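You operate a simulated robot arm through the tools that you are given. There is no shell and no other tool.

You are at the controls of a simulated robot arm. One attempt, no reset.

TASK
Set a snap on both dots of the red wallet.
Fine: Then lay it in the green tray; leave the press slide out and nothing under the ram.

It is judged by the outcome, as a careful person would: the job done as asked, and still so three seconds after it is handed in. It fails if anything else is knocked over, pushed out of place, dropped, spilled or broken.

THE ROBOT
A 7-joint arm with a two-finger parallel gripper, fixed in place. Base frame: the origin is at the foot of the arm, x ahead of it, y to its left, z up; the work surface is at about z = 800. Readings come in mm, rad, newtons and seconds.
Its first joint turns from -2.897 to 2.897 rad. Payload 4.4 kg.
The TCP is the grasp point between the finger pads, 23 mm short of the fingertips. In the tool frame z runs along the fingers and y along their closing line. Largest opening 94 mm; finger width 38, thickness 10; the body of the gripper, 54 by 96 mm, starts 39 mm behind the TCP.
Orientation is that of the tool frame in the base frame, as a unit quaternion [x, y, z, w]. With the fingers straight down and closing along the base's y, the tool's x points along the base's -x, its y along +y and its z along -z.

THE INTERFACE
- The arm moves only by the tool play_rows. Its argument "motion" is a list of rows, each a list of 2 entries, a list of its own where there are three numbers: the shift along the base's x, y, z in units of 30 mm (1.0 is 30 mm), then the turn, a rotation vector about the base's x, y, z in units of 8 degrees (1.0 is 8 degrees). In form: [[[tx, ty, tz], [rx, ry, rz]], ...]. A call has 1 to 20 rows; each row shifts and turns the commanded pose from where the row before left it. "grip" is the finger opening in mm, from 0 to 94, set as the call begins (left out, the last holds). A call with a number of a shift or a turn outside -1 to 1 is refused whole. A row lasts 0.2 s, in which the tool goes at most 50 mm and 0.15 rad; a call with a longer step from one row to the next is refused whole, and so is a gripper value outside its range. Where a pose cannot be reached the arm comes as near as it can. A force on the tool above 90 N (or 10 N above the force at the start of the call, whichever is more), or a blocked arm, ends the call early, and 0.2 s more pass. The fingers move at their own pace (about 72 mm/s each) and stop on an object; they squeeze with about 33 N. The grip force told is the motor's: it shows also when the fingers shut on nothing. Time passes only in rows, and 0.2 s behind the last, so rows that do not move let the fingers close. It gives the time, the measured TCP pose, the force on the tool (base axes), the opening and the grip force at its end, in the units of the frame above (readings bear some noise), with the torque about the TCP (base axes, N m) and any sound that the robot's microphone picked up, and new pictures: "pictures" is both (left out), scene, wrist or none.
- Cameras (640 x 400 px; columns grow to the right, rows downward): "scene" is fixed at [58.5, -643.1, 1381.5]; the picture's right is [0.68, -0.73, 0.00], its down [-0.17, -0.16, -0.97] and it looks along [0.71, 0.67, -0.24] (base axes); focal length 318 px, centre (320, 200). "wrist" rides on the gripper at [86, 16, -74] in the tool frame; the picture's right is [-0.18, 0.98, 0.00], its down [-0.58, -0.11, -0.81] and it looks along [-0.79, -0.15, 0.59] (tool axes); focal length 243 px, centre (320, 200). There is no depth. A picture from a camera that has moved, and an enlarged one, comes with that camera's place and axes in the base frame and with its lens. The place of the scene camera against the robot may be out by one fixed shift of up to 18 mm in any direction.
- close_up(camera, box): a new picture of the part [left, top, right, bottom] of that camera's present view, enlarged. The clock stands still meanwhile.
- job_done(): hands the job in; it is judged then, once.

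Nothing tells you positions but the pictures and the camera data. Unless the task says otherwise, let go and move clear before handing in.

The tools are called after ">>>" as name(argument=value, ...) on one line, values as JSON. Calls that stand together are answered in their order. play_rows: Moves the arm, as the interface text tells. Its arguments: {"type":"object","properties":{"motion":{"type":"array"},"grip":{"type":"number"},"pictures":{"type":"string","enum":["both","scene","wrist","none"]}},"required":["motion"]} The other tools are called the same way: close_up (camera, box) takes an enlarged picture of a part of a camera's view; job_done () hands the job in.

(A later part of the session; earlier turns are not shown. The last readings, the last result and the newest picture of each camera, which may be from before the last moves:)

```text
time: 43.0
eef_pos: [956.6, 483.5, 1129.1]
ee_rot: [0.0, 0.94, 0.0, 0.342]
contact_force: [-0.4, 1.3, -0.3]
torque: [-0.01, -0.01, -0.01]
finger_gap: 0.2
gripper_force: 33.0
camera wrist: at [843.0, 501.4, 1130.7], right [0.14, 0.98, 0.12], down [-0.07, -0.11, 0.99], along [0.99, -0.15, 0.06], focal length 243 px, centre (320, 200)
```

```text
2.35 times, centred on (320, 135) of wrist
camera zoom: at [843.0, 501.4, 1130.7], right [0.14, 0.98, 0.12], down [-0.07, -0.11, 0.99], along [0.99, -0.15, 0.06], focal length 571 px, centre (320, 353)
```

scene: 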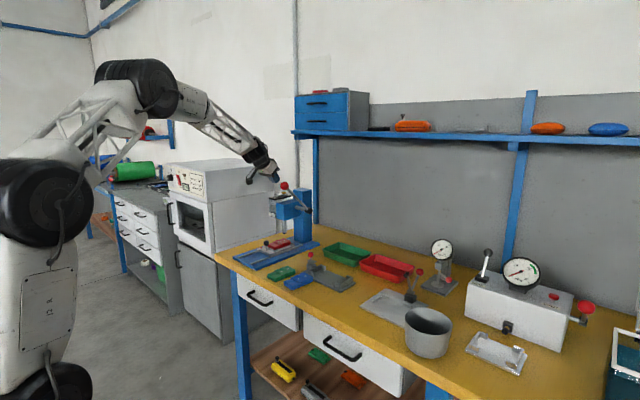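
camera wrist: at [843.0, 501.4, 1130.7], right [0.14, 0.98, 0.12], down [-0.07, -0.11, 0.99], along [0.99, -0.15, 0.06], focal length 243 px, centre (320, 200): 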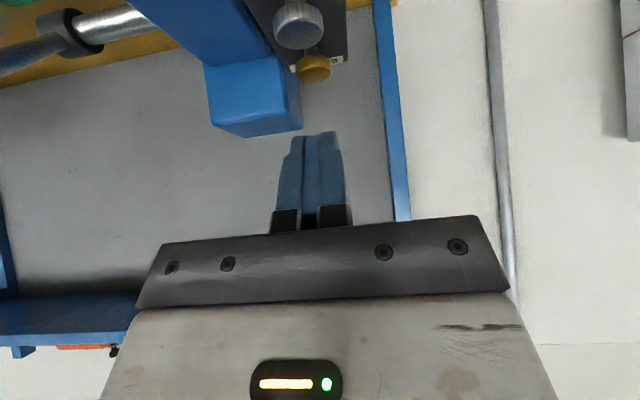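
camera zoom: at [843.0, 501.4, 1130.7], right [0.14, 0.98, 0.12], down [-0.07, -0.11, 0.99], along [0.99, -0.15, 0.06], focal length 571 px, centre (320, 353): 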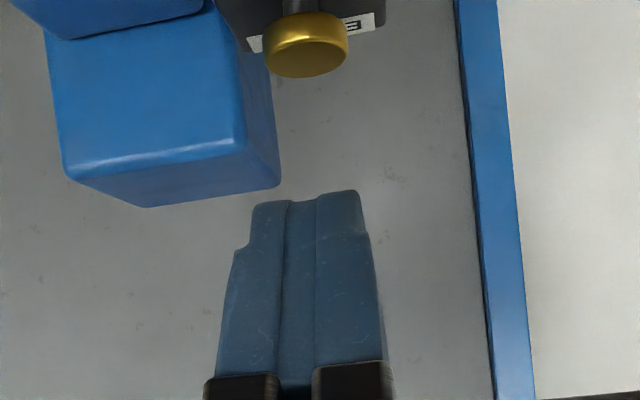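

I reached it. The fingertips are right above the silver plunger, and this view confirms the cap tops at z≈1052, with gold 44 mm behind. I'll lower to just above it.

>>> play_rows(motion=[[[0.13, -0.02, -0.5], [0, 0, 0]], [[0, 0, -0.5], [0, 0, 0]], [[0, 0, -0.4], [0, 0, 0]], [[0, 0, 0], [0, 0, 0]]])

>>> close_up(camera="scene", box=[255, 165, 315, 207])

>>> close_up(camera="wrist", box=[220, 50, 420, 220])

```text
time: 44.0
eef_pos: [960.6, 484.5, 1086.1]
ee_rot: [0.0, 0.94, 0.001, 0.342]
contact_force: [0.5, -0.1, 1.3]
torque: [-0.02, 0.02, -0.01]
finger_gap: 0.0
gripper_force: 33.1
camera wrist: at [846.5, 501.5, 1088.1], right [0.14, 0.98, 0.12], down [-0.07, -0.11, 0.99], along [0.99, -0.15, 0.06], focal length 243 px, centre (320, 200)
```

scene: 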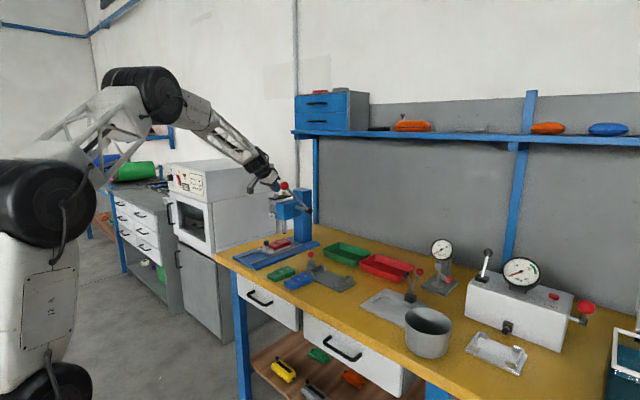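
wrist: 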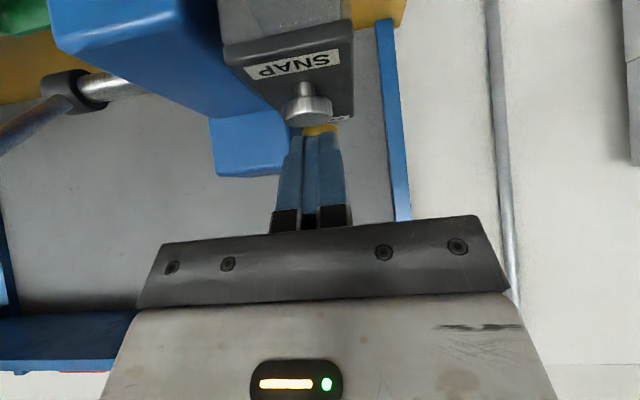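

```text
9.52 times, centred on (285, 186) of scene
camera zoom: at [58.5, -643.1, 1381.5], right [0.68, -0.73, 0.0], down [-0.17, -0.16, -0.97], along [0.71, 0.67, -0.24], focal length 3028 px, centre (653, 333)
```

zoom: 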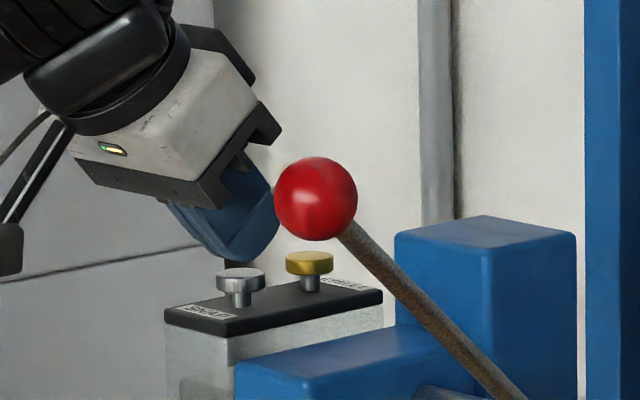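

```text
2.35 times, centred on (320, 135) of wrist
camera zoom: at [846.5, 501.5, 1088.1], right [0.14, 0.98, 0.12], down [-0.07, -0.11, 0.99], along [0.99, -0.15, 0.06], focal length 571 px, centre (320, 353)
```

zoom: 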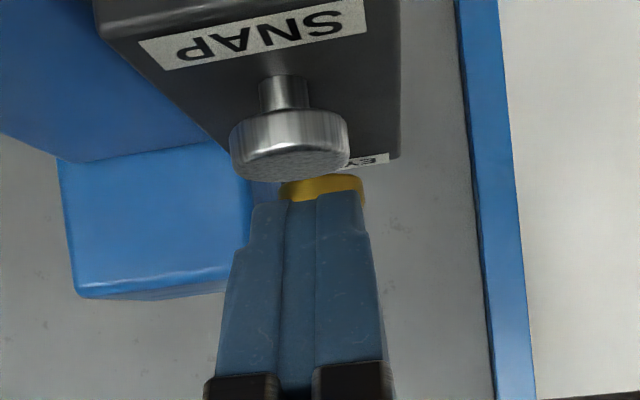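

The gap is only a few mm and the fingers are centred on silver, well clear of gold. I'll press down in small steps, watching force and sound.

>>> play_rows(motion=[[[0.03, -0.05, -0.07], [0, 0, 0]], [[0, 0, -0.07], [0, 0, 0]], [[0, 0, -0.07], [0, 0, 0]], [[0, 0, -0.07], [0, 0, 0]], [[0, 0, 0], [0, 0, 0]]])

>>> close_up(camera="scene", box=[255, 165, 315, 207])

```text
time: 45.2
eef_pos: [961.4, 483.0, 1079.8]
ee_rot: [-0.001, 0.939, 0.001, 0.343]
contact_force: [-2.0, 2.0, 11.7]
torque: [0.05, 0.05, 0.02]
finger_gap: 0.0
gripper_force: 32.7
heard: click
camera wrist: at [847.6, 500.0, 1079.8], right [0.14, 0.98, 0.12], down [-0.07, -0.11, 0.99], along [0.99, -0.15, 0.06], focal length 243 px, centre (320, 200)
```

scene: 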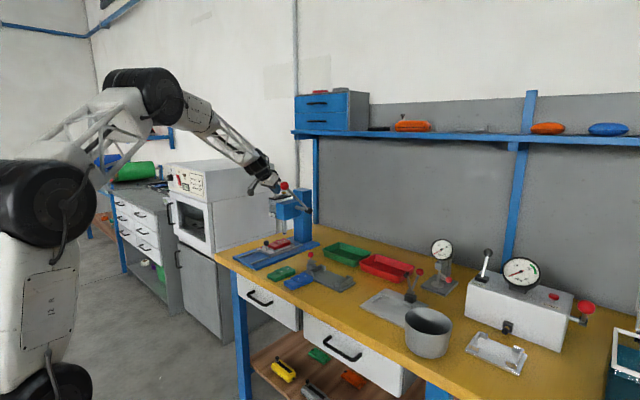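
wrist: 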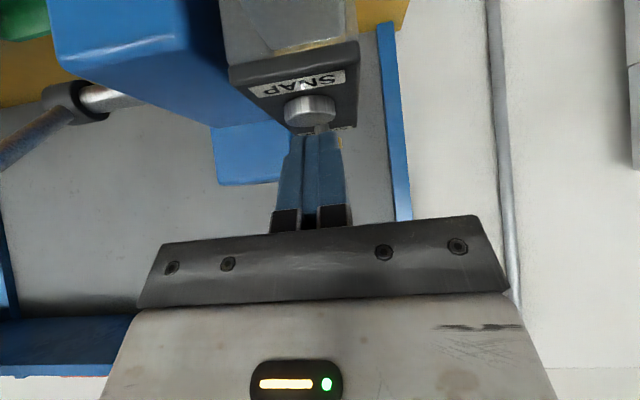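

```text
9.52 times, centred on (285, 186) of scene
camera zoom: at [58.5, -643.1, 1381.5], right [0.68, -0.73, 0.0], down [-0.17, -0.16, -0.97], along [0.71, 0.67, -0.24], focal length 3028 px, centre (653, 333)
```

zoom: 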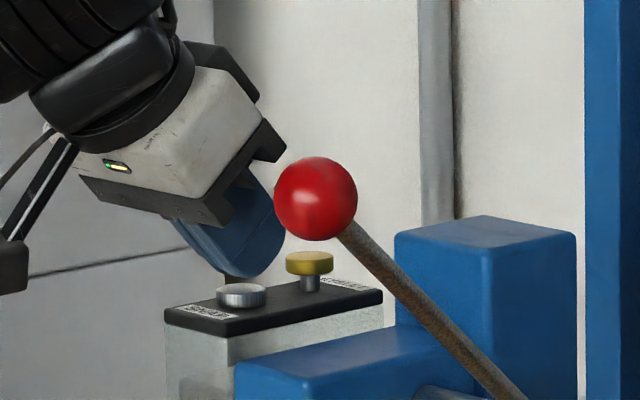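

A click: the silver plunger is down, so one snap is fed. I'll lift straight off and check.

>>> play_rows(motion=[[[0, 0, 0.4], [0, 0, 0]], [[0, 0, 0.8], [0, 0, 0]], [[0, 0, 0.8], [0, 0, 0]], [[-0.6, 0, 0.6], [0, 0, 0]]], pictures="scene")

>>> close_up(camera="scene", box=[255, 175, 315, 217])

>>> close_up(camera="scene", box=[262, 212, 302, 252])

```text
time: 46.2
eef_pos: [943.7, 482.1, 1153.5]
ee_rot: [0.0, 0.94, 0.0, 0.341]
contact_force: [0.1, -0.8, -0.1]
torque: [-0.02, -0.01, -0.02]
finger_gap: 0.0
gripper_force: 32.9
```

scene: 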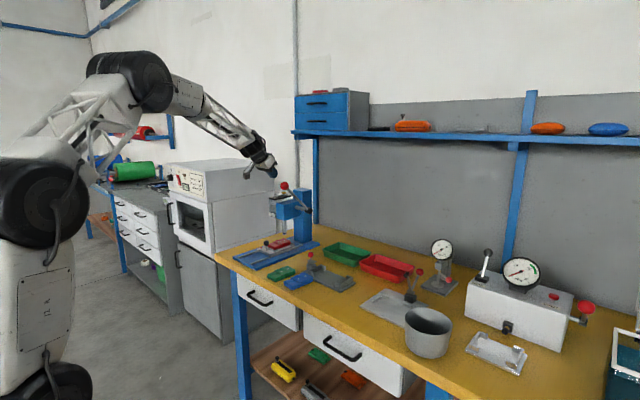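

```text
9.52 times, centred on (285, 196) of scene
camera zoom: at [58.5, -643.1, 1381.5], right [0.68, -0.73, 0.0], down [-0.17, -0.16, -0.97], along [0.71, 0.67, -0.24], focal length 3028 px, centre (653, 238)
```

zoom: 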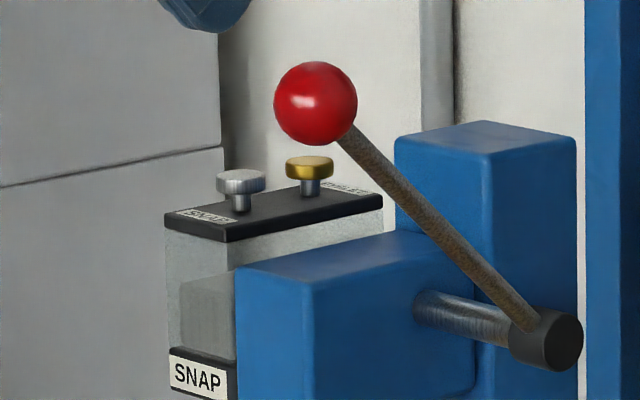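

```text
10.00 times, centred on (282, 232) of scene
camera zoom: at [58.5, -643.1, 1381.5], right [0.68, -0.73, 0.0], down [-0.17, -0.16, -0.97], along [0.71, 0.67, -0.24], focal length 3180 px, centre (700, -120)
```

zoom: 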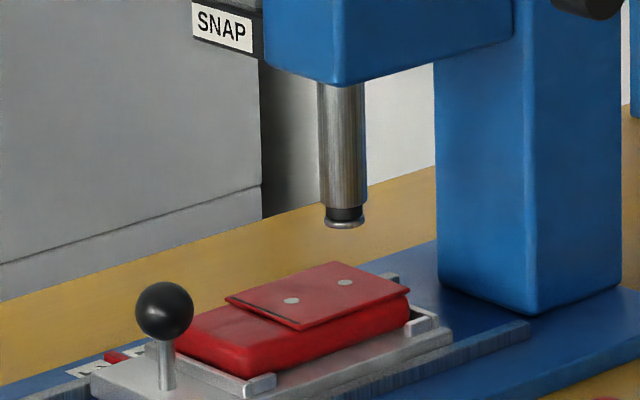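

The feed worked: a silver snap now hangs on the ram tip directly above the outer dot, and the plunger has returned. Next is the lever, with its knob at about [867, 310, 1127] and its pivot at about [1000, 310, 1000]. I'll go above it with the tool vertical.

>>> play_rows(motion=[[[0, 0, 0.85], [0, 0, 0]], [[0, 0, 0.85], [0, 0, 0]], [[0, 0, 0.9], [0, 0, 0]], [[-0.43, -0.95, 0], [0, 0.83, 0]], [[-0.43, -0.95, 0], [0, 0.83, 0]], [[-0.43, -0.95, 0], [0, 0.83, 0]], [[-0.43, -0.96, 0], [0, 0.83, 0]], [[-0.43, -0.96, 0], [0, 0.84, 0]], [[-0.43, -0.96, 0], [0, 0.84, 0]], [[0, 0, 0], [0, 0, 0]]], grip=62)

>>> close_up(camera="wrist", box=[220, 20, 420, 220])

>>> close_up(camera="scene", box=[235, 130, 335, 220])

```text
time: 48.4
eef_pos: [867.1, 311.1, 1232.5]
ee_rot: [0.0, 1.0, 0.0, -0.001]
contact_force: [-0.3, 0.0, 0.3]
torque: [-0.01, 0.0, -0.03]
finger_gap: 61.8
gripper_force: 0.0
camera wrist: at [780.3, 327.6, 1308.1], right [0.18, 0.98, 0.0], down [0.58, -0.11, 0.81], along [0.79, -0.15, -0.59], focal length 243 px, centre (320, 200)
```

scene: 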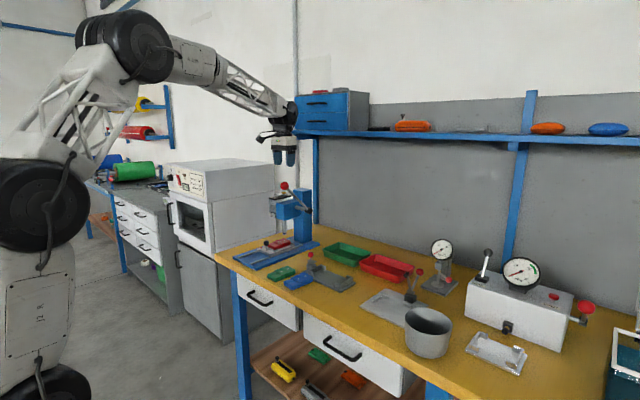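
wrist: 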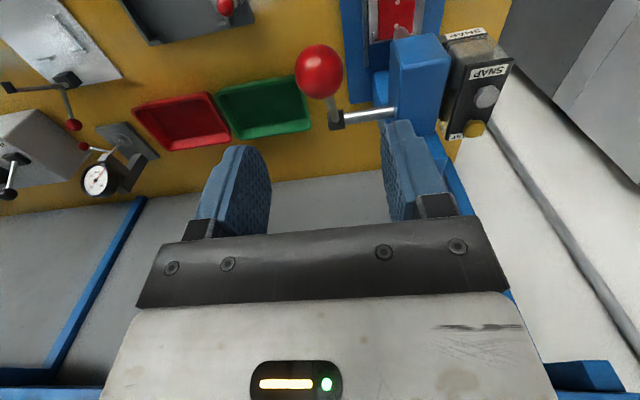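

```text
2.00 times, centred on (320, 120) of wrist
camera zoom: at [780.3, 327.6, 1308.1], right [0.18, 0.98, 0.0], down [0.58, -0.11, 0.81], along [0.79, -0.15, -0.59], focal length 485 px, centre (320, 360)
```

zoom: 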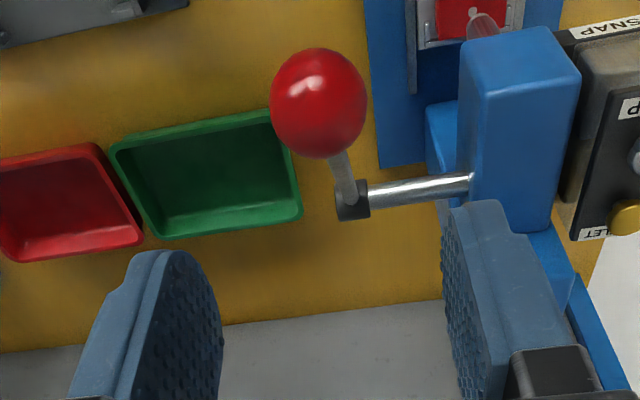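

```text
4.44 times, centred on (285, 175) of scene
camera zoom: at [58.5, -643.1, 1381.5], right [0.68, -0.73, 0.0], down [-0.17, -0.16, -0.97], along [0.71, 0.67, -0.24], focal length 1413 px, centre (476, 311)
```

zoom: 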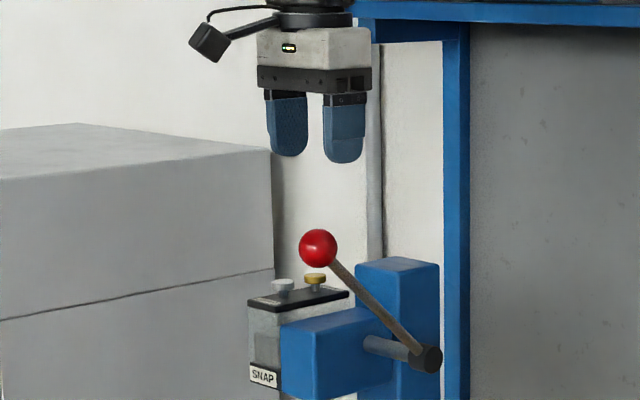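

The knob is directly below the TCP. I'll descend around it.

>>> play_rows(motion=[[[0, 0, -0.7], [0, 0, 0]], [[0, 0, -0.9], [0, 0, 0]], [[0, 0, -0.9], [0, 0, 0]], [[0, 0, -0.8], [0, 0, 0]], [[0, 0, 0], [0, 0, 0]]])

>>> close_up(camera="wrist", box=[220, 60, 420, 240])

>>> close_up(camera="scene", box=[245, 155, 325, 225])

```text
time: 49.6
eef_pos: [866.1, 311.0, 1133.8]
ee_rot: [0.001, 1.0, 0.0, 0.0]
contact_force: [-0.3, 0.2, 0.1]
torque: [0.03, -0.02, 0.03]
finger_gap: 61.7
gripper_force: 0.0
camera wrist: at [780.6, 327.6, 1208.4], right [0.18, 0.98, 0.0], down [0.58, -0.11, 0.81], along [0.79, -0.15, -0.59], focal length 243 px, centre (320, 200)
```

scene: 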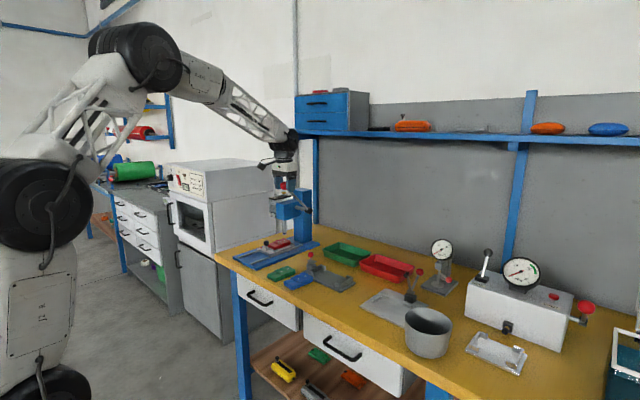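
wrist: 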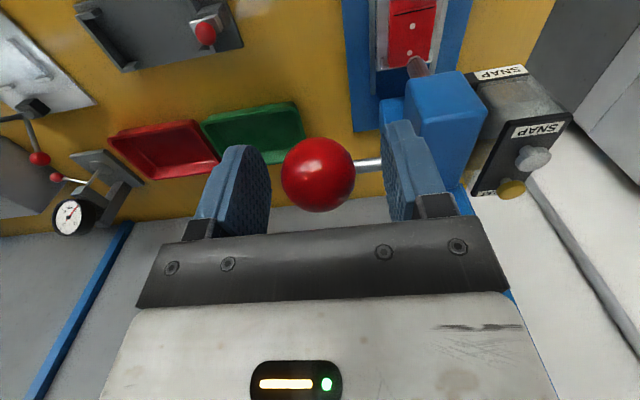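

```text
2.22 times, centred on (320, 150) of wrist
camera zoom: at [780.6, 327.6, 1208.4], right [0.18, 0.98, 0.0], down [0.58, -0.11, 0.81], along [0.79, -0.15, -0.59], focal length 539 px, centre (320, 311)
```

zoom: 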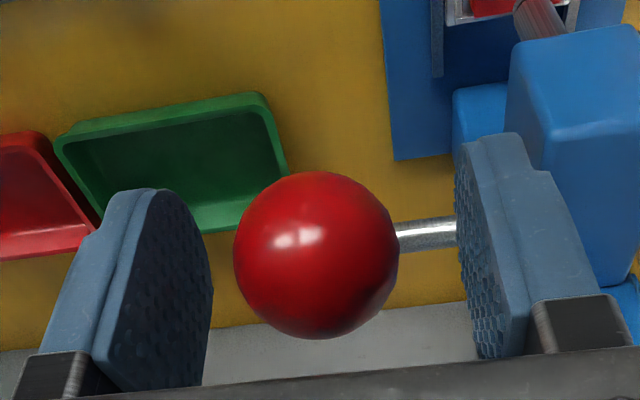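

```text
5.71 times, centred on (285, 190) of scene
camera zoom: at [58.5, -643.1, 1381.5], right [0.68, -0.73, 0.0], down [-0.17, -0.16, -0.97], along [0.71, 0.67, -0.24], focal length 1817 px, centre (520, 257)
```

zoom: 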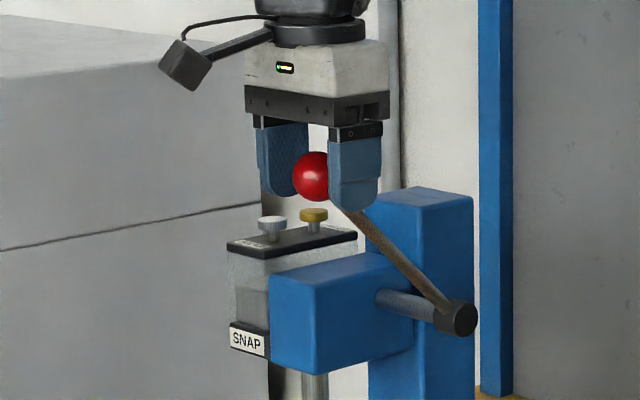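

>>> play_rows(motion=[[[0.03, -0.02, 0], [0, 0, 0]], [[0, 0, 0], [0, 0, 0]], [[0, 0, 0], [0, 0, 0]]], grip=20, pictures="none")

```text
time: 50.4
eef_pos: [867.5, 310.5, 1133.2]
ee_rot: [0.0, 1.0, 0.0, 0.0]
contact_force: [-7.4, -4.1, -0.7]
torque: [-0.04, 0.24, 0.0]
finger_gap: 35.4
gripper_force: 45.1
```

The knob is gripped. I'll start the lever down its arc with a first 10° and check forces.

>>> play_rows(motion=[[[-0.353, 0, -0.4], [0, 0, 0]], [[-0.317, 0, -0.433], [0, 0, 0]], [[0, 0, 0], [0, 0, 0]]], pictures="scene")

>>> close_up(camera="scene", box=[245, 160, 325, 250])

```text
time: 51.2
eef_pos: [847.3, 309.2, 1109.3]
ee_rot: [0.0, 1.0, -0.001, 0.0]
contact_force: [1.7, -15.6, 8.9]
torque: [-0.1, -1.23, 0.01]
finger_gap: 35.4
gripper_force: 45.7
```

scene: 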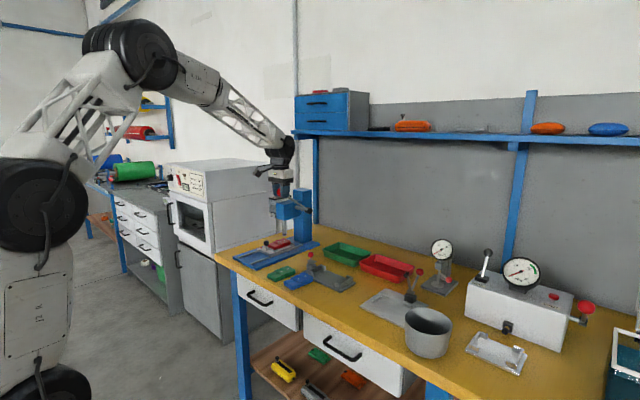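

```text
4.44 times, centred on (285, 205) of scene
camera zoom: at [58.5, -643.1, 1381.5], right [0.68, -0.73, 0.0], down [-0.17, -0.16, -0.97], along [0.71, 0.67, -0.24], focal length 1413 px, centre (476, 178)
```

zoom: 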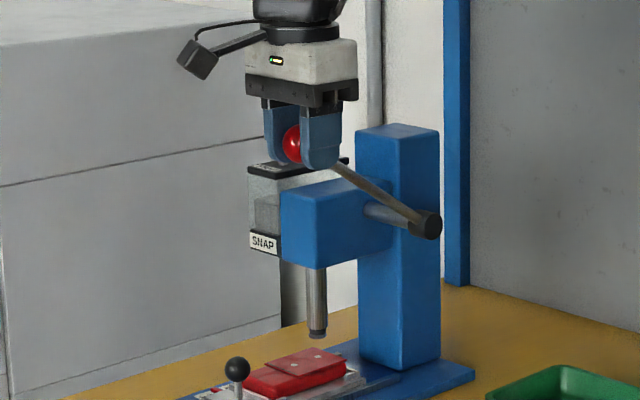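

>>> play_rows(motion=[[[-0.28, 0, -0.457], [0, 0, 0]], [[-0.237, 0, -0.48], [0, 0, 0]], [[-0.197, 0, -0.497], [0, 0, 0]], [[0, 0, 0], [0, 0, 0]]], pictures="scene")

>>> close_up(camera="scene", box=[245, 170, 325, 260])

```text
time: 52.2
eef_pos: [826.0, 309.9, 1065.2]
ee_rot: [0.0, 1.0, -0.001, 0.0]
contact_force: [-0.7, -16.3, 8.9]
torque: [0.06, -0.83, 0.02]
finger_gap: 35.2
gripper_force: 45.0
```

scene: 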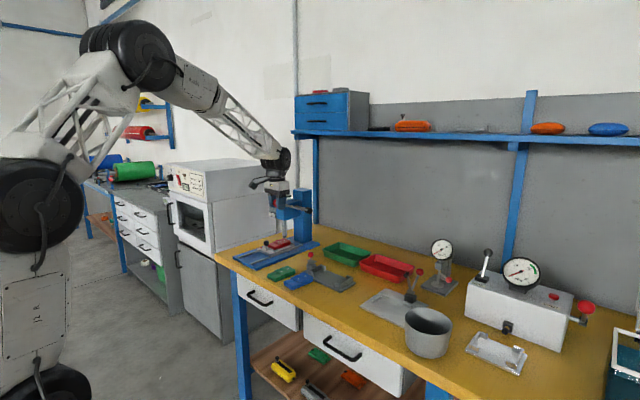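

```text
4.44 times, centred on (285, 215) of scene
camera zoom: at [58.5, -643.1, 1381.5], right [0.68, -0.73, 0.0], down [-0.17, -0.16, -0.97], along [0.71, 0.67, -0.24], focal length 1413 px, centre (476, 133)
```

zoom: 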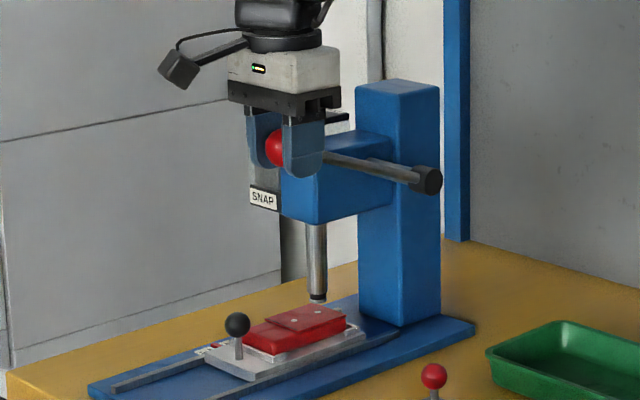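

>>> play_rows(motion=[[[-0.15, 0, -0.513], [0, 0, 0]], [[-0.107, 0, -0.523], [0, 0, 0]], [[0, 0, 0], [0, 0, 0]]], pictures="scene")

>>> close_up(camera="scene", box=[245, 180, 325, 260])

```text
time: 53.0
eef_pos: [816.9, 310.6, 1034.7]
ee_rot: [0.0, 1.0, 0.0, 0.001]
contact_force: [-5.3, -13.1, 10.5]
torque: [0.01, -0.73, 0.03]
finger_gap: 35.3
gripper_force: 44.6
```

scene: 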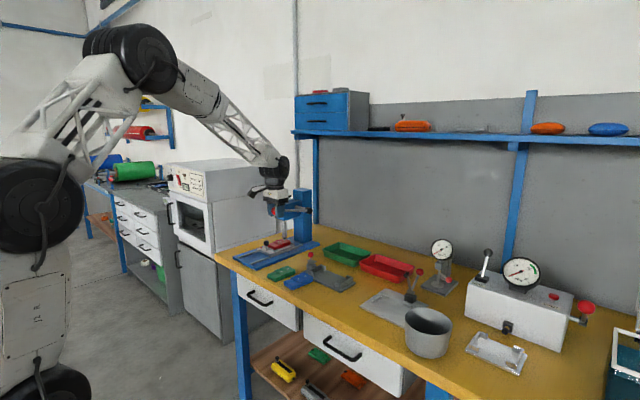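

```text
5.00 times, centred on (285, 220) of scene
camera zoom: at [58.5, -643.1, 1381.5], right [0.68, -0.73, 0.0], down [-0.17, -0.16, -0.97], along [0.71, 0.67, -0.24], focal length 1590 px, centre (495, 100)
```

zoom: 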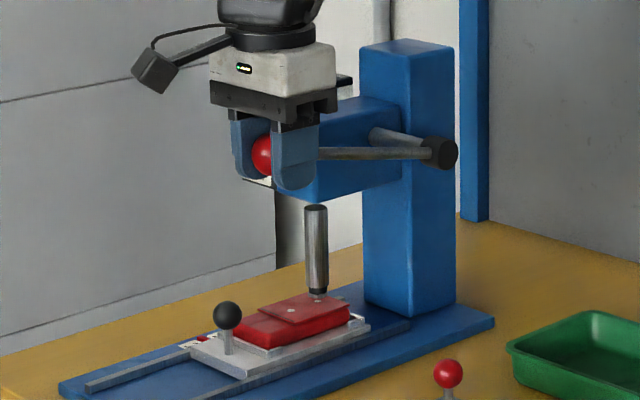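

>>> play_rows(motion=[[[-0.035, 0, -0.265], [0, 0, 0]], [[-0.025, 0, -0.267], [0, 0, 0]], [[0, 0, 0], [0, 0, 0]]], pictures="scene")

>>> close_up(camera="scene", box=[245, 190, 325, 260])

```text
time: 53.8
eef_pos: [815.9, 309.1, 1018.2]
ee_rot: [0.0, 1.0, -0.001, 0.0]
contact_force: [-2.1, -15.6, 9.8]
torque: [0.02, -0.88, 0.02]
finger_gap: 35.1
gripper_force: 45.2
```

scene: 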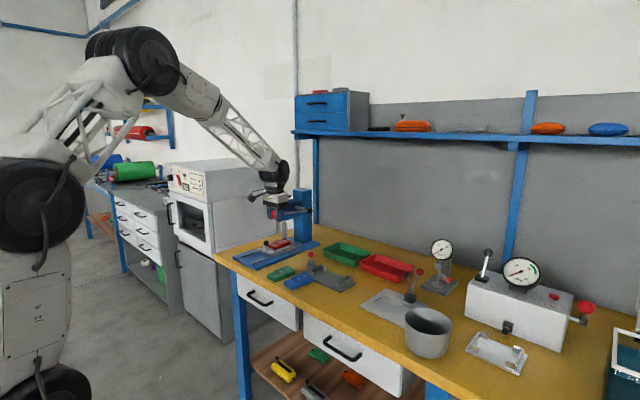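

```text
5.71 times, centred on (285, 225) of scene
camera zoom: at [58.5, -643.1, 1381.5], right [0.68, -0.73, 0.0], down [-0.17, -0.16, -0.97], along [0.71, 0.67, -0.24], focal length 1817 px, centre (520, 57)
```

zoom: 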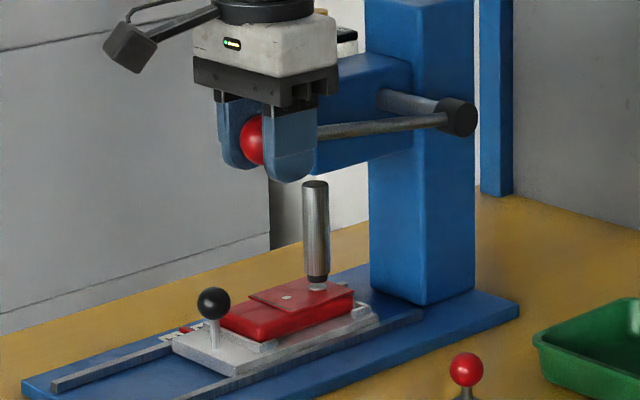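

>>> play_rows(motion=[[[-0.01, 0, -0.266], [0, 0, 0]], [[0, 0, 0], [0, 0, 0]]], pictures="scene")

>>> close_up(camera="scene", box=[262, 212, 302, 252])

```text
time: 54.4
eef_pos: [814.7, 311.4, 1011.1]
ee_rot: [0.0, 1.0, 0.0, 0.0]
contact_force: [-3.6, -16.4, 9.5]
torque: [-0.01, -0.68, 0.04]
finger_gap: 35.3
gripper_force: 45.5
```

scene: 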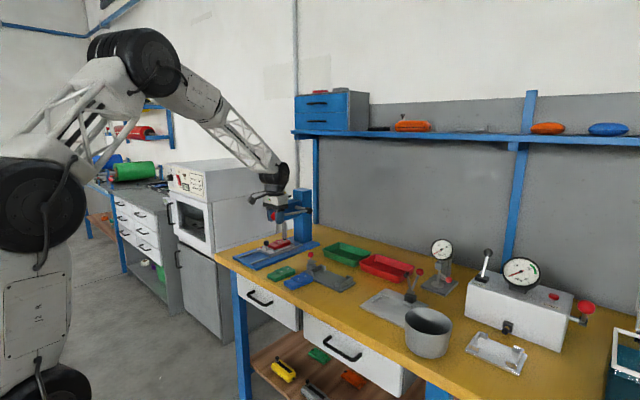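

```text
10.00 times, centred on (282, 232) of scene
camera zoom: at [58.5, -643.1, 1381.5], right [0.68, -0.73, 0.0], down [-0.17, -0.16, -0.97], along [0.71, 0.67, -0.24], focal length 3180 px, centre (700, -120)
```

zoom: 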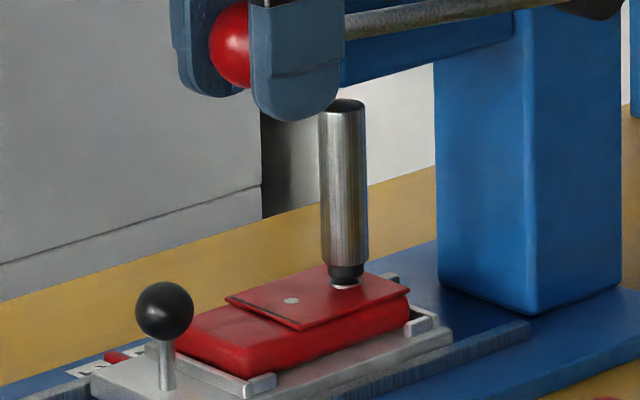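

>>> play_rows(motion=[[[0, 0, -0.15], [0, 0, 0]], [[0, 0, -0.12], [0, 0, 0]], [[0, 0, 0], [0, 0, 0]]], pictures="scene")

>>> close_up(camera="scene", box=[262, 212, 302, 252])

```text
time: 55.2
eef_pos: [814.3, 310.7, 1002.8]
ee_rot: [0.0, 1.0, 0.0, 0.0]
contact_force: [-4.2, -18.7, 11.5]
torque: [0.09, -0.26, 0.0]
finger_gap: 34.9
gripper_force: 45.0
```

scene: 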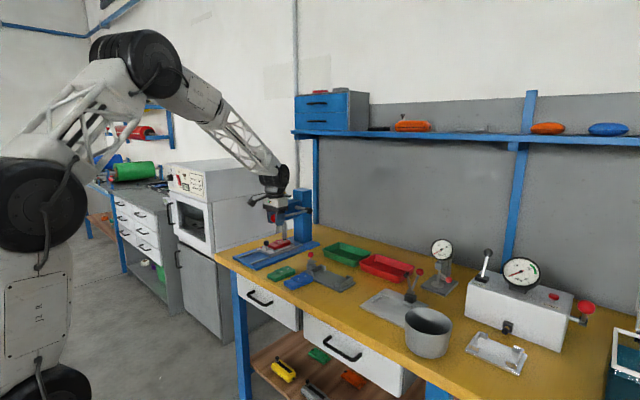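

```text
10.00 times, centred on (282, 232) of scene
camera zoom: at [58.5, -643.1, 1381.5], right [0.68, -0.73, 0.0], down [-0.17, -0.16, -0.97], along [0.71, 0.67, -0.24], focal length 3180 px, centre (700, -120)
```

zoom: 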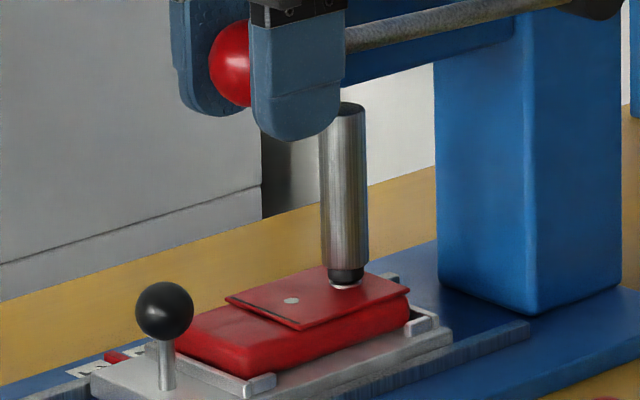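

>>> play_rows(motion=[[[0.01, 0, -0.13], [0, 0, 0]], [[0.01, 0, -0.13], [0, 0, 0]], [[0, 0, 0], [0, 0, 0]]], pictures="none")

>>> play_rows(motion=[[[0.02, 0, -0.13], [0, 0, 0]], [[0.02, 0, -0.13], [0, 0, 0]], [[0, 0, 0], [0, 0, 0]]], pictures="scene")

>>> close_up(camera="scene", box=[262, 212, 302, 252])

```text
time: 56.0
eef_pos: [815.8, 309.9, 995.4]
ee_rot: [0.0, 1.0, 0.001, 0.001]
contact_force: [6.1, -18.7, 42.5]
torque: [0.02, 0.02, 0.11]
finger_gap: 35.4
gripper_force: 44.8
```

```text
time: 56.8
eef_pos: [815.5, 309.9, 986.1]
ee_rot: [-0.001, 1.0, 0.0, -0.001]
contact_force: [-35.1, -9.1, 15.0]
torque: [0.14, -0.51, -0.07]
finger_gap: 35.3
gripper_force: 44.6
```

scene: 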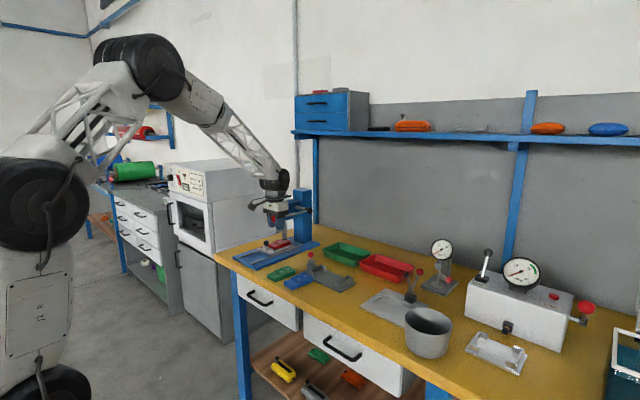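

```text
10.00 times, centred on (282, 232) of scene
camera zoom: at [58.5, -643.1, 1381.5], right [0.68, -0.73, 0.0], down [-0.17, -0.16, -0.97], along [0.71, 0.67, -0.24], focal length 3180 px, centre (700, -120)
```

zoom: 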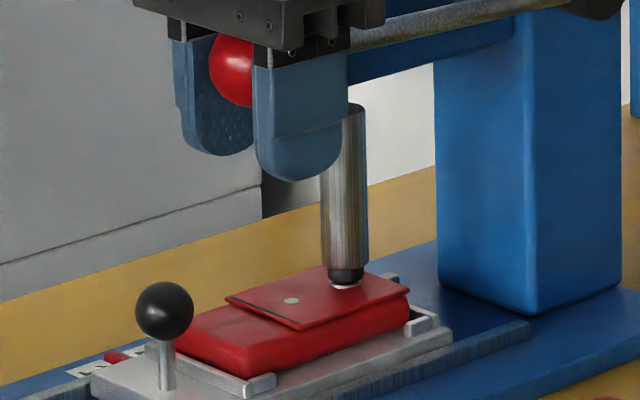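

The lever stopped with the snap against the wallet, and the fingers slid down over the knob at about 45 N, so setting needs more force. I'll keep going down until the palm bears on the knob.

>>> play_rows(motion=[[[-0.05, 0, -0.1], [0, 0, 0]], [[0, 0, -0.1], [0, 0, 0]], [[0, 0, 0], [0, 0, 0]]], pictures="none")

>>> play_rows(motion=[[[0, 0, -0.1], [0, 0, 0]], [[0, 0, 0], [0, 0, 0]]], pictures="scene")

>>> close_up(camera="scene", box=[255, 192, 305, 252])

```text
time: 57.6
eef_pos: [816.4, 310.5, 983.8]
ee_rot: [0.0, 1.0, 0.0, 0.003]
contact_force: [-11.3, -7.0, 46.8]
torque: [0.08, -0.51, 0.01]
finger_gap: 35.1
gripper_force: 45.2
```

```text
time: 58.2
eef_pos: [816.1, 309.9, 983.9]
ee_rot: [0.001, 1.0, 0.0, 0.004]
contact_force: [-5.7, -10.9, 89.5]
torque: [0.22, -0.49, 0.03]
finger_gap: 35.4
gripper_force: 44.7
```

scene: 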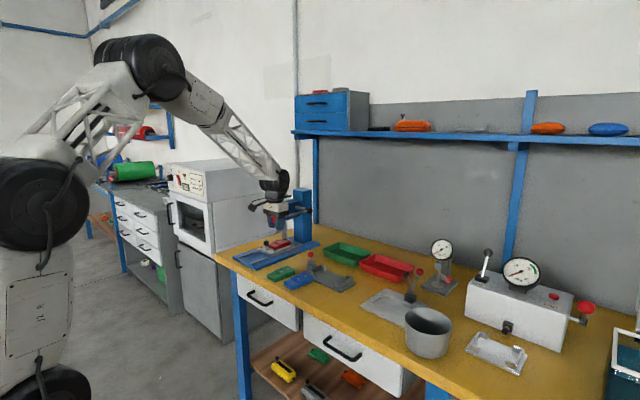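

```text
6.67 times, centred on (280, 222) of scene
camera zoom: at [58.5, -643.1, 1381.5], right [0.68, -0.73, 0.0], down [-0.17, -0.16, -0.97], along [0.71, 0.67, -0.24], focal length 2120 px, centre (587, 53)
```

zoom: 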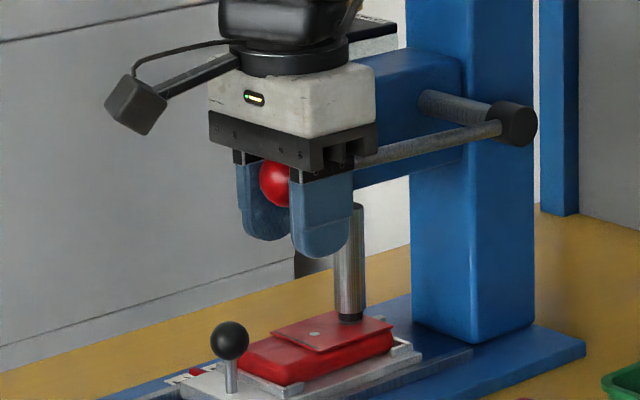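

At 89 N the ram isn't moving any further, so the lever is at its bottom stop. I'll raise it along the arc a little and see whether the snap stayed on the dot.

>>> play_rows(motion=[[[0, 0, 0.15], [0, 0, 0]], [[0.013, 0, 0.533], [0, 0, 0]], [[0.06, 0, 0.533], [0, 0, 0]], [[0.107, 0, 0.523], [0, 0, 0]], [[0.15, 0, 0.513], [0, 0, 0]], [[0, 0, 0], [0, 0, 0]]], pictures="scene")

>>> close_up(camera="scene", box=[255, 182, 305, 252])

>>> close_up(camera="scene", box=[266, 226, 296, 252])

```text
time: 59.6
eef_pos: [824.5, 310.0, 1045.9]
ee_rot: [0.001, 1.0, 0.0, 0.0]
contact_force: [5.4, 8.5, -5.7]
torque: [-0.22, 1.43, -0.04]
finger_gap: 35.3
gripper_force: 44.9
```

scene: 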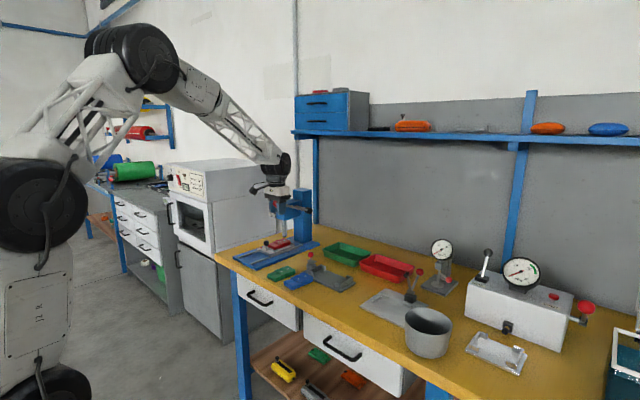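

```text
5.71 times, centred on (280, 217) of scene
camera zoom: at [58.5, -643.1, 1381.5], right [0.68, -0.73, 0.0], down [-0.17, -0.16, -0.97], along [0.71, 0.67, -0.24], focal length 1817 px, centre (549, 103)
```

zoom: 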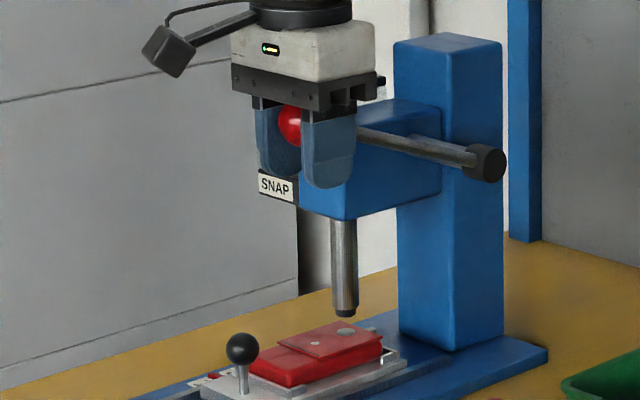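

```text
15.38 times, centred on (281, 239) of scene
camera zoom: at [58.5, -643.1, 1381.5], right [0.68, -0.73, 0.0], down [-0.17, -0.16, -0.97], along [0.71, 0.67, -0.24], focal length 4892 px, centre (920, -400)
```

zoom: 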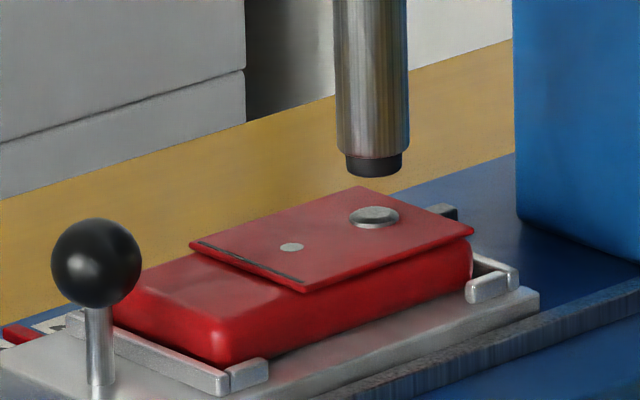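

The first snap is set squarely on the outer dot and the ram tip is empty. I'll return the lever to its rest position.

>>> play_rows(motion=[[[0.197, 0, 0.497], [0, 0, 0]], [[0.237, 0, 0.48], [0, 0, 0]], [[0.28, 0, 0.457], [0, 0, 0]], [[0.317, 0, 0.433], [0, 0, 0]], [[0.3, 0, 0.35], [0, 0, 0]], [[0, 0, 0], [0, 0, 0]]], pictures="scene")

>>> close_up(camera="scene", box=[245, 160, 325, 250])

```text
time: 61.0
eef_pos: [864.7, 311.3, 1112.6]
ee_rot: [0.0, 1.0, 0.0, -0.001]
contact_force: [-2.9, -24.4, -13.5]
torque: [0.4, 0.05, -0.07]
finger_gap: 35.2
gripper_force: 45.1
```

scene: 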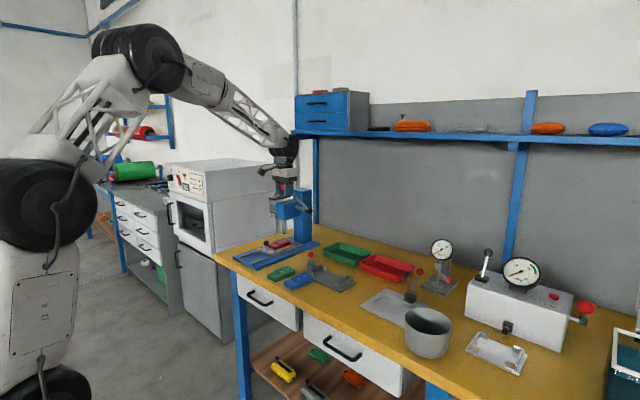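

```text
4.44 times, centred on (285, 205) of scene
camera zoom: at [58.5, -643.1, 1381.5], right [0.68, -0.73, 0.0], down [-0.17, -0.16, -0.97], along [0.71, 0.67, -0.24], focal length 1413 px, centre (476, 178)
```

zoom: 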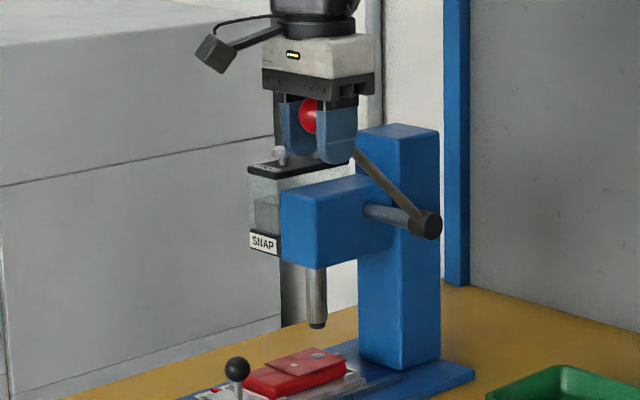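

>>> play_rows(motion=[[[0, 0, 0], [0, 0, 0]], [[0, 0, 0], [0, 0, 0]]], grip=66, pictures="none")

>>> play_rows(motion=[[[0, 0, 0.5], [0, 0, 0]], [[0, 0, 0.9], [0, 0, 0]], [[0, 0, 0.9], [0, 0, 0]], [[-0.1, 0, 0.9], [0, 0, 0]], [[-0.2, 0, 0.7], [0, 0, 0]]])

>>> close_up(camera="scene", box=[245, 165, 325, 255])

```text
time: 61.6
eef_pos: [866.8, 311.7, 1113.8]
ee_rot: [0.0, 1.0, 0.0, 0.0]
contact_force: [-0.5, -0.1, 0.5]
torque: [-0.02, -0.04, -0.02]
finger_gap: 65.8
gripper_force: 0.0
```

```text
time: 62.8
eef_pos: [856.8, 310.0, 1230.7]
ee_rot: [0.0, 1.0, 0.0, 0.0]
contact_force: [0.1, -0.2, -0.7]
torque: [-0.01, -0.05, 0.03]
finger_gap: 65.8
gripper_force: 0.0
camera wrist: at [770.8, 327.7, 1304.3], right [0.18, 0.98, 0.0], down [0.58, -0.11, 0.81], along [0.79, -0.15, -0.59], focal length 243 px, centre (320, 200)
```

scene: 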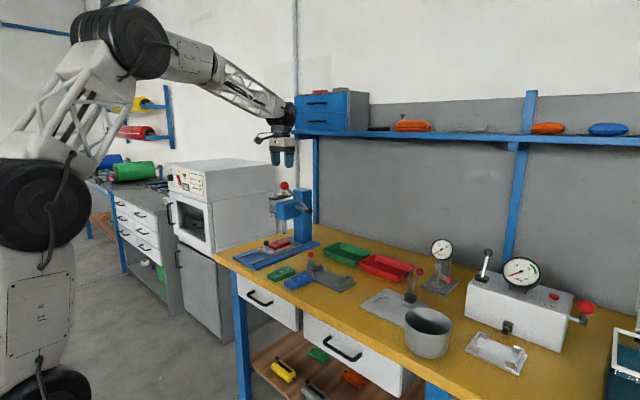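
wrist: 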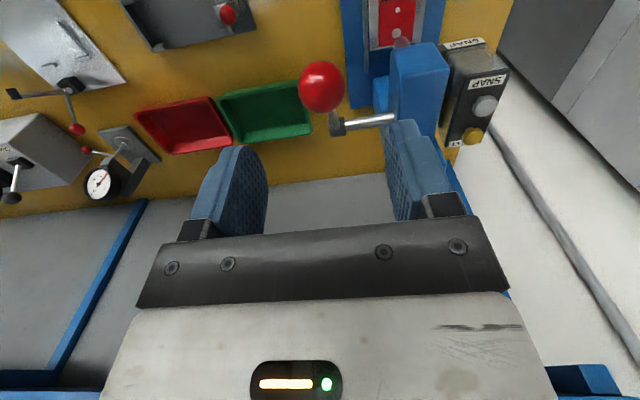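

```text
4.44 times, centred on (285, 210) of scene
camera zoom: at [58.5, -643.1, 1381.5], right [0.68, -0.73, 0.0], down [-0.17, -0.16, -0.97], along [0.71, 0.67, -0.24], focal length 1413 px, centre (476, 156)
```

zoom: 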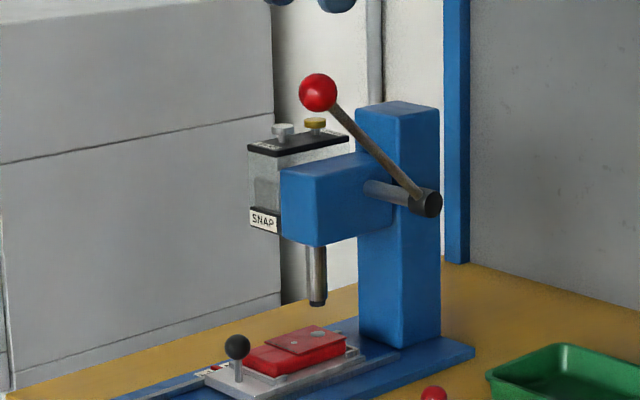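

The lever is back up and the ram is empty. Next I'll regrip the slide knob at about [846, 420, 866] with the 24° lean.

>>> play_rows(motion=[[[-0.9, 0.6, 0], [0, -1, 0]], [[-0.9, 0.6, 0], [0, -1, 0]], [[-0.9, 0.6, 0], [0, -1, 0]], [[0, 0.93, -0.5], [0, 0, 0]], [[0, 0.92, -0.5], [0, 0, 0]], [[0.13, 0, -1], [0, 0, 0]], [[0.13, 0, -1], [0, 0, 0]], [[0.13, 0, -1], [0, 0, 0]], [[0.13, 0, -1], [0, 0, 0]], [[0.13, 0, -1], [0, 0, 0]], [[0.13, 0, -1], [0, 0, 0]], [[0.13, 0, -1], [0, 0, 0]], [[0.13, 0, -1], [0, 0, 0]], [[0.1, 0, -0.3], [0, 0, 0]], [[0, 0, 0], [0, 0, 0]]], grip=56)

>>> close_up(camera="wrist", box=[220, 0, 420, 220])

>>> close_up(camera="scene", box=[235, 190, 305, 260])

```text
time: 66.0
eef_pos: [809.6, 421.2, 951.6]
ee_rot: [0.0, 0.978, 0.0, 0.208]
contact_force: [0.3, -0.7, 0.3]
torque: [0.04, -0.02, 0.03]
finger_gap: 56.1
gripper_force: 0.1
camera wrist: at [701.1, 437.0, 983.9], right [0.17, 0.98, 0.07], down [0.2, -0.11, 0.97], along [0.96, -0.15, -0.22], focal length 243 px, centre (320, 200)
```

scene: 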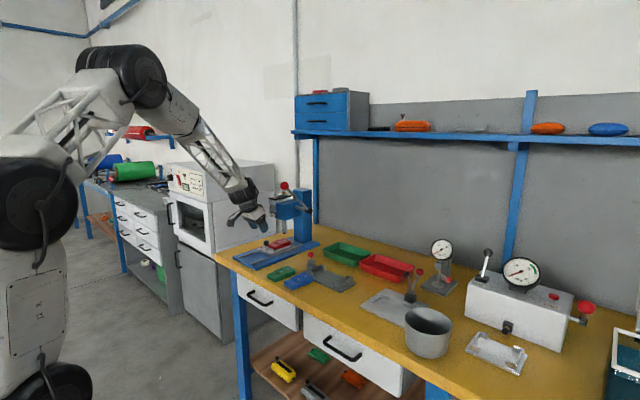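
wrist: 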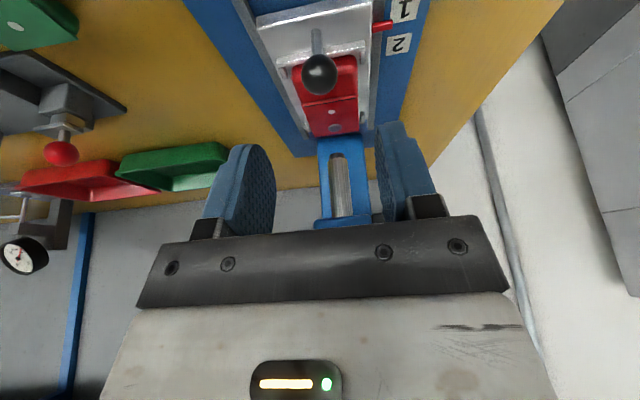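

```text
1.82 times, centred on (320, 110) of wrist
camera zoom: at [701.1, 437.0, 983.9], right [0.17, 0.98, 0.07], down [0.2, -0.11, 0.97], along [0.96, -0.15, -0.22], focal length 441 px, centre (320, 364)
```

zoom: 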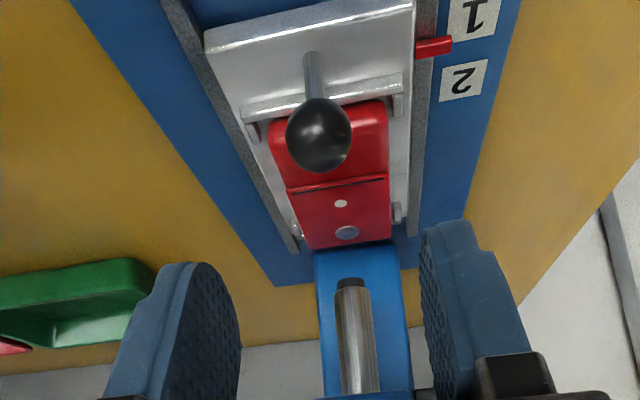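

```text
5.71 times, centred on (270, 225) of scene
camera zoom: at [58.5, -643.1, 1381.5], right [0.68, -0.73, 0.0], down [-0.17, -0.16, -0.97], along [0.71, 0.67, -0.24], focal length 1817 px, centre (606, 57)
```

zoom: 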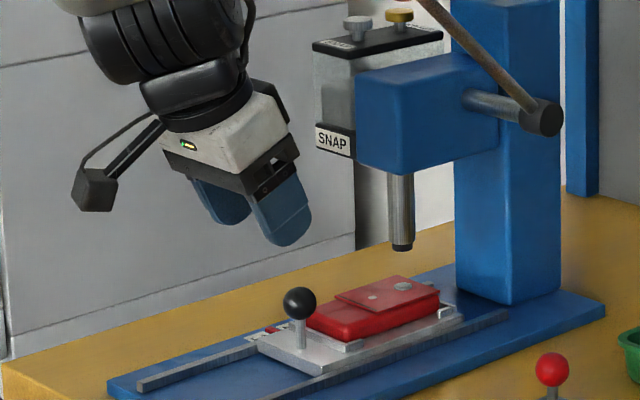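

>>> play_rows(motion=[[[0.3, -0.01, -0.72], [0, 0, 0]], [[0.3, -0.01, -0.72], [0, 0, 0]], [[0.3, -0.01, -0.72], [0, 0, 0]], [[0.27, 0, -0.66], [0, 0, 0]], [[0, 0, 0], [0, 0, 0]]], pictures="wrist")

>>> close_up(camera="wrist", box=[220, 60, 420, 230])

>>> close_up(camera="scene", box=[235, 205, 305, 265])

```text
time: 67.2
eef_pos: [845.5, 418.5, 865.9]
ee_rot: [0.0, 0.978, 0.0, 0.209]
contact_force: [-0.2, -0.6, 0.7]
torque: [-0.02, -0.02, -0.01]
finger_gap: 56.0
gripper_force: 0.1
camera wrist: at [736.6, 436.1, 898.7], right [0.17, 0.98, 0.07], down [0.2, -0.11, 0.97], along [0.96, -0.15, -0.22], focal length 243 px, centre (320, 200)
```

wrist: 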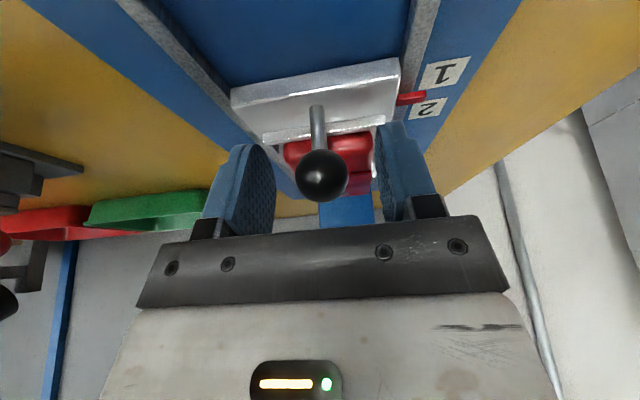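

```text
2.35 times, centred on (320, 145) of wrist
camera zoom: at [736.6, 436.1, 898.7], right [0.17, 0.98, 0.07], down [0.2, -0.11, 0.97], along [0.96, -0.15, -0.22], focal length 571 px, centre (320, 329)
```

zoom: 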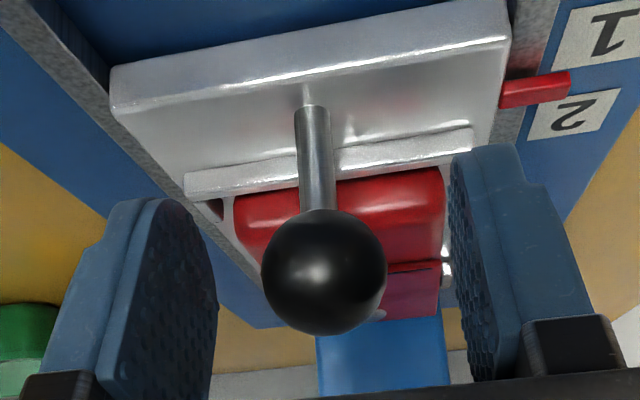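

```text
6.67 times, centred on (270, 235) of scene
camera zoom: at [58.5, -643.1, 1381.5], right [0.68, -0.73, 0.0], down [-0.17, -0.16, -0.97], along [0.71, 0.67, -0.24], focal length 2120 px, centre (653, -33)
```

zoom: 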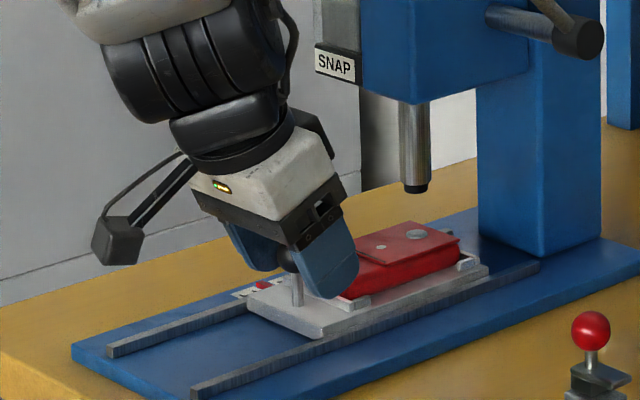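

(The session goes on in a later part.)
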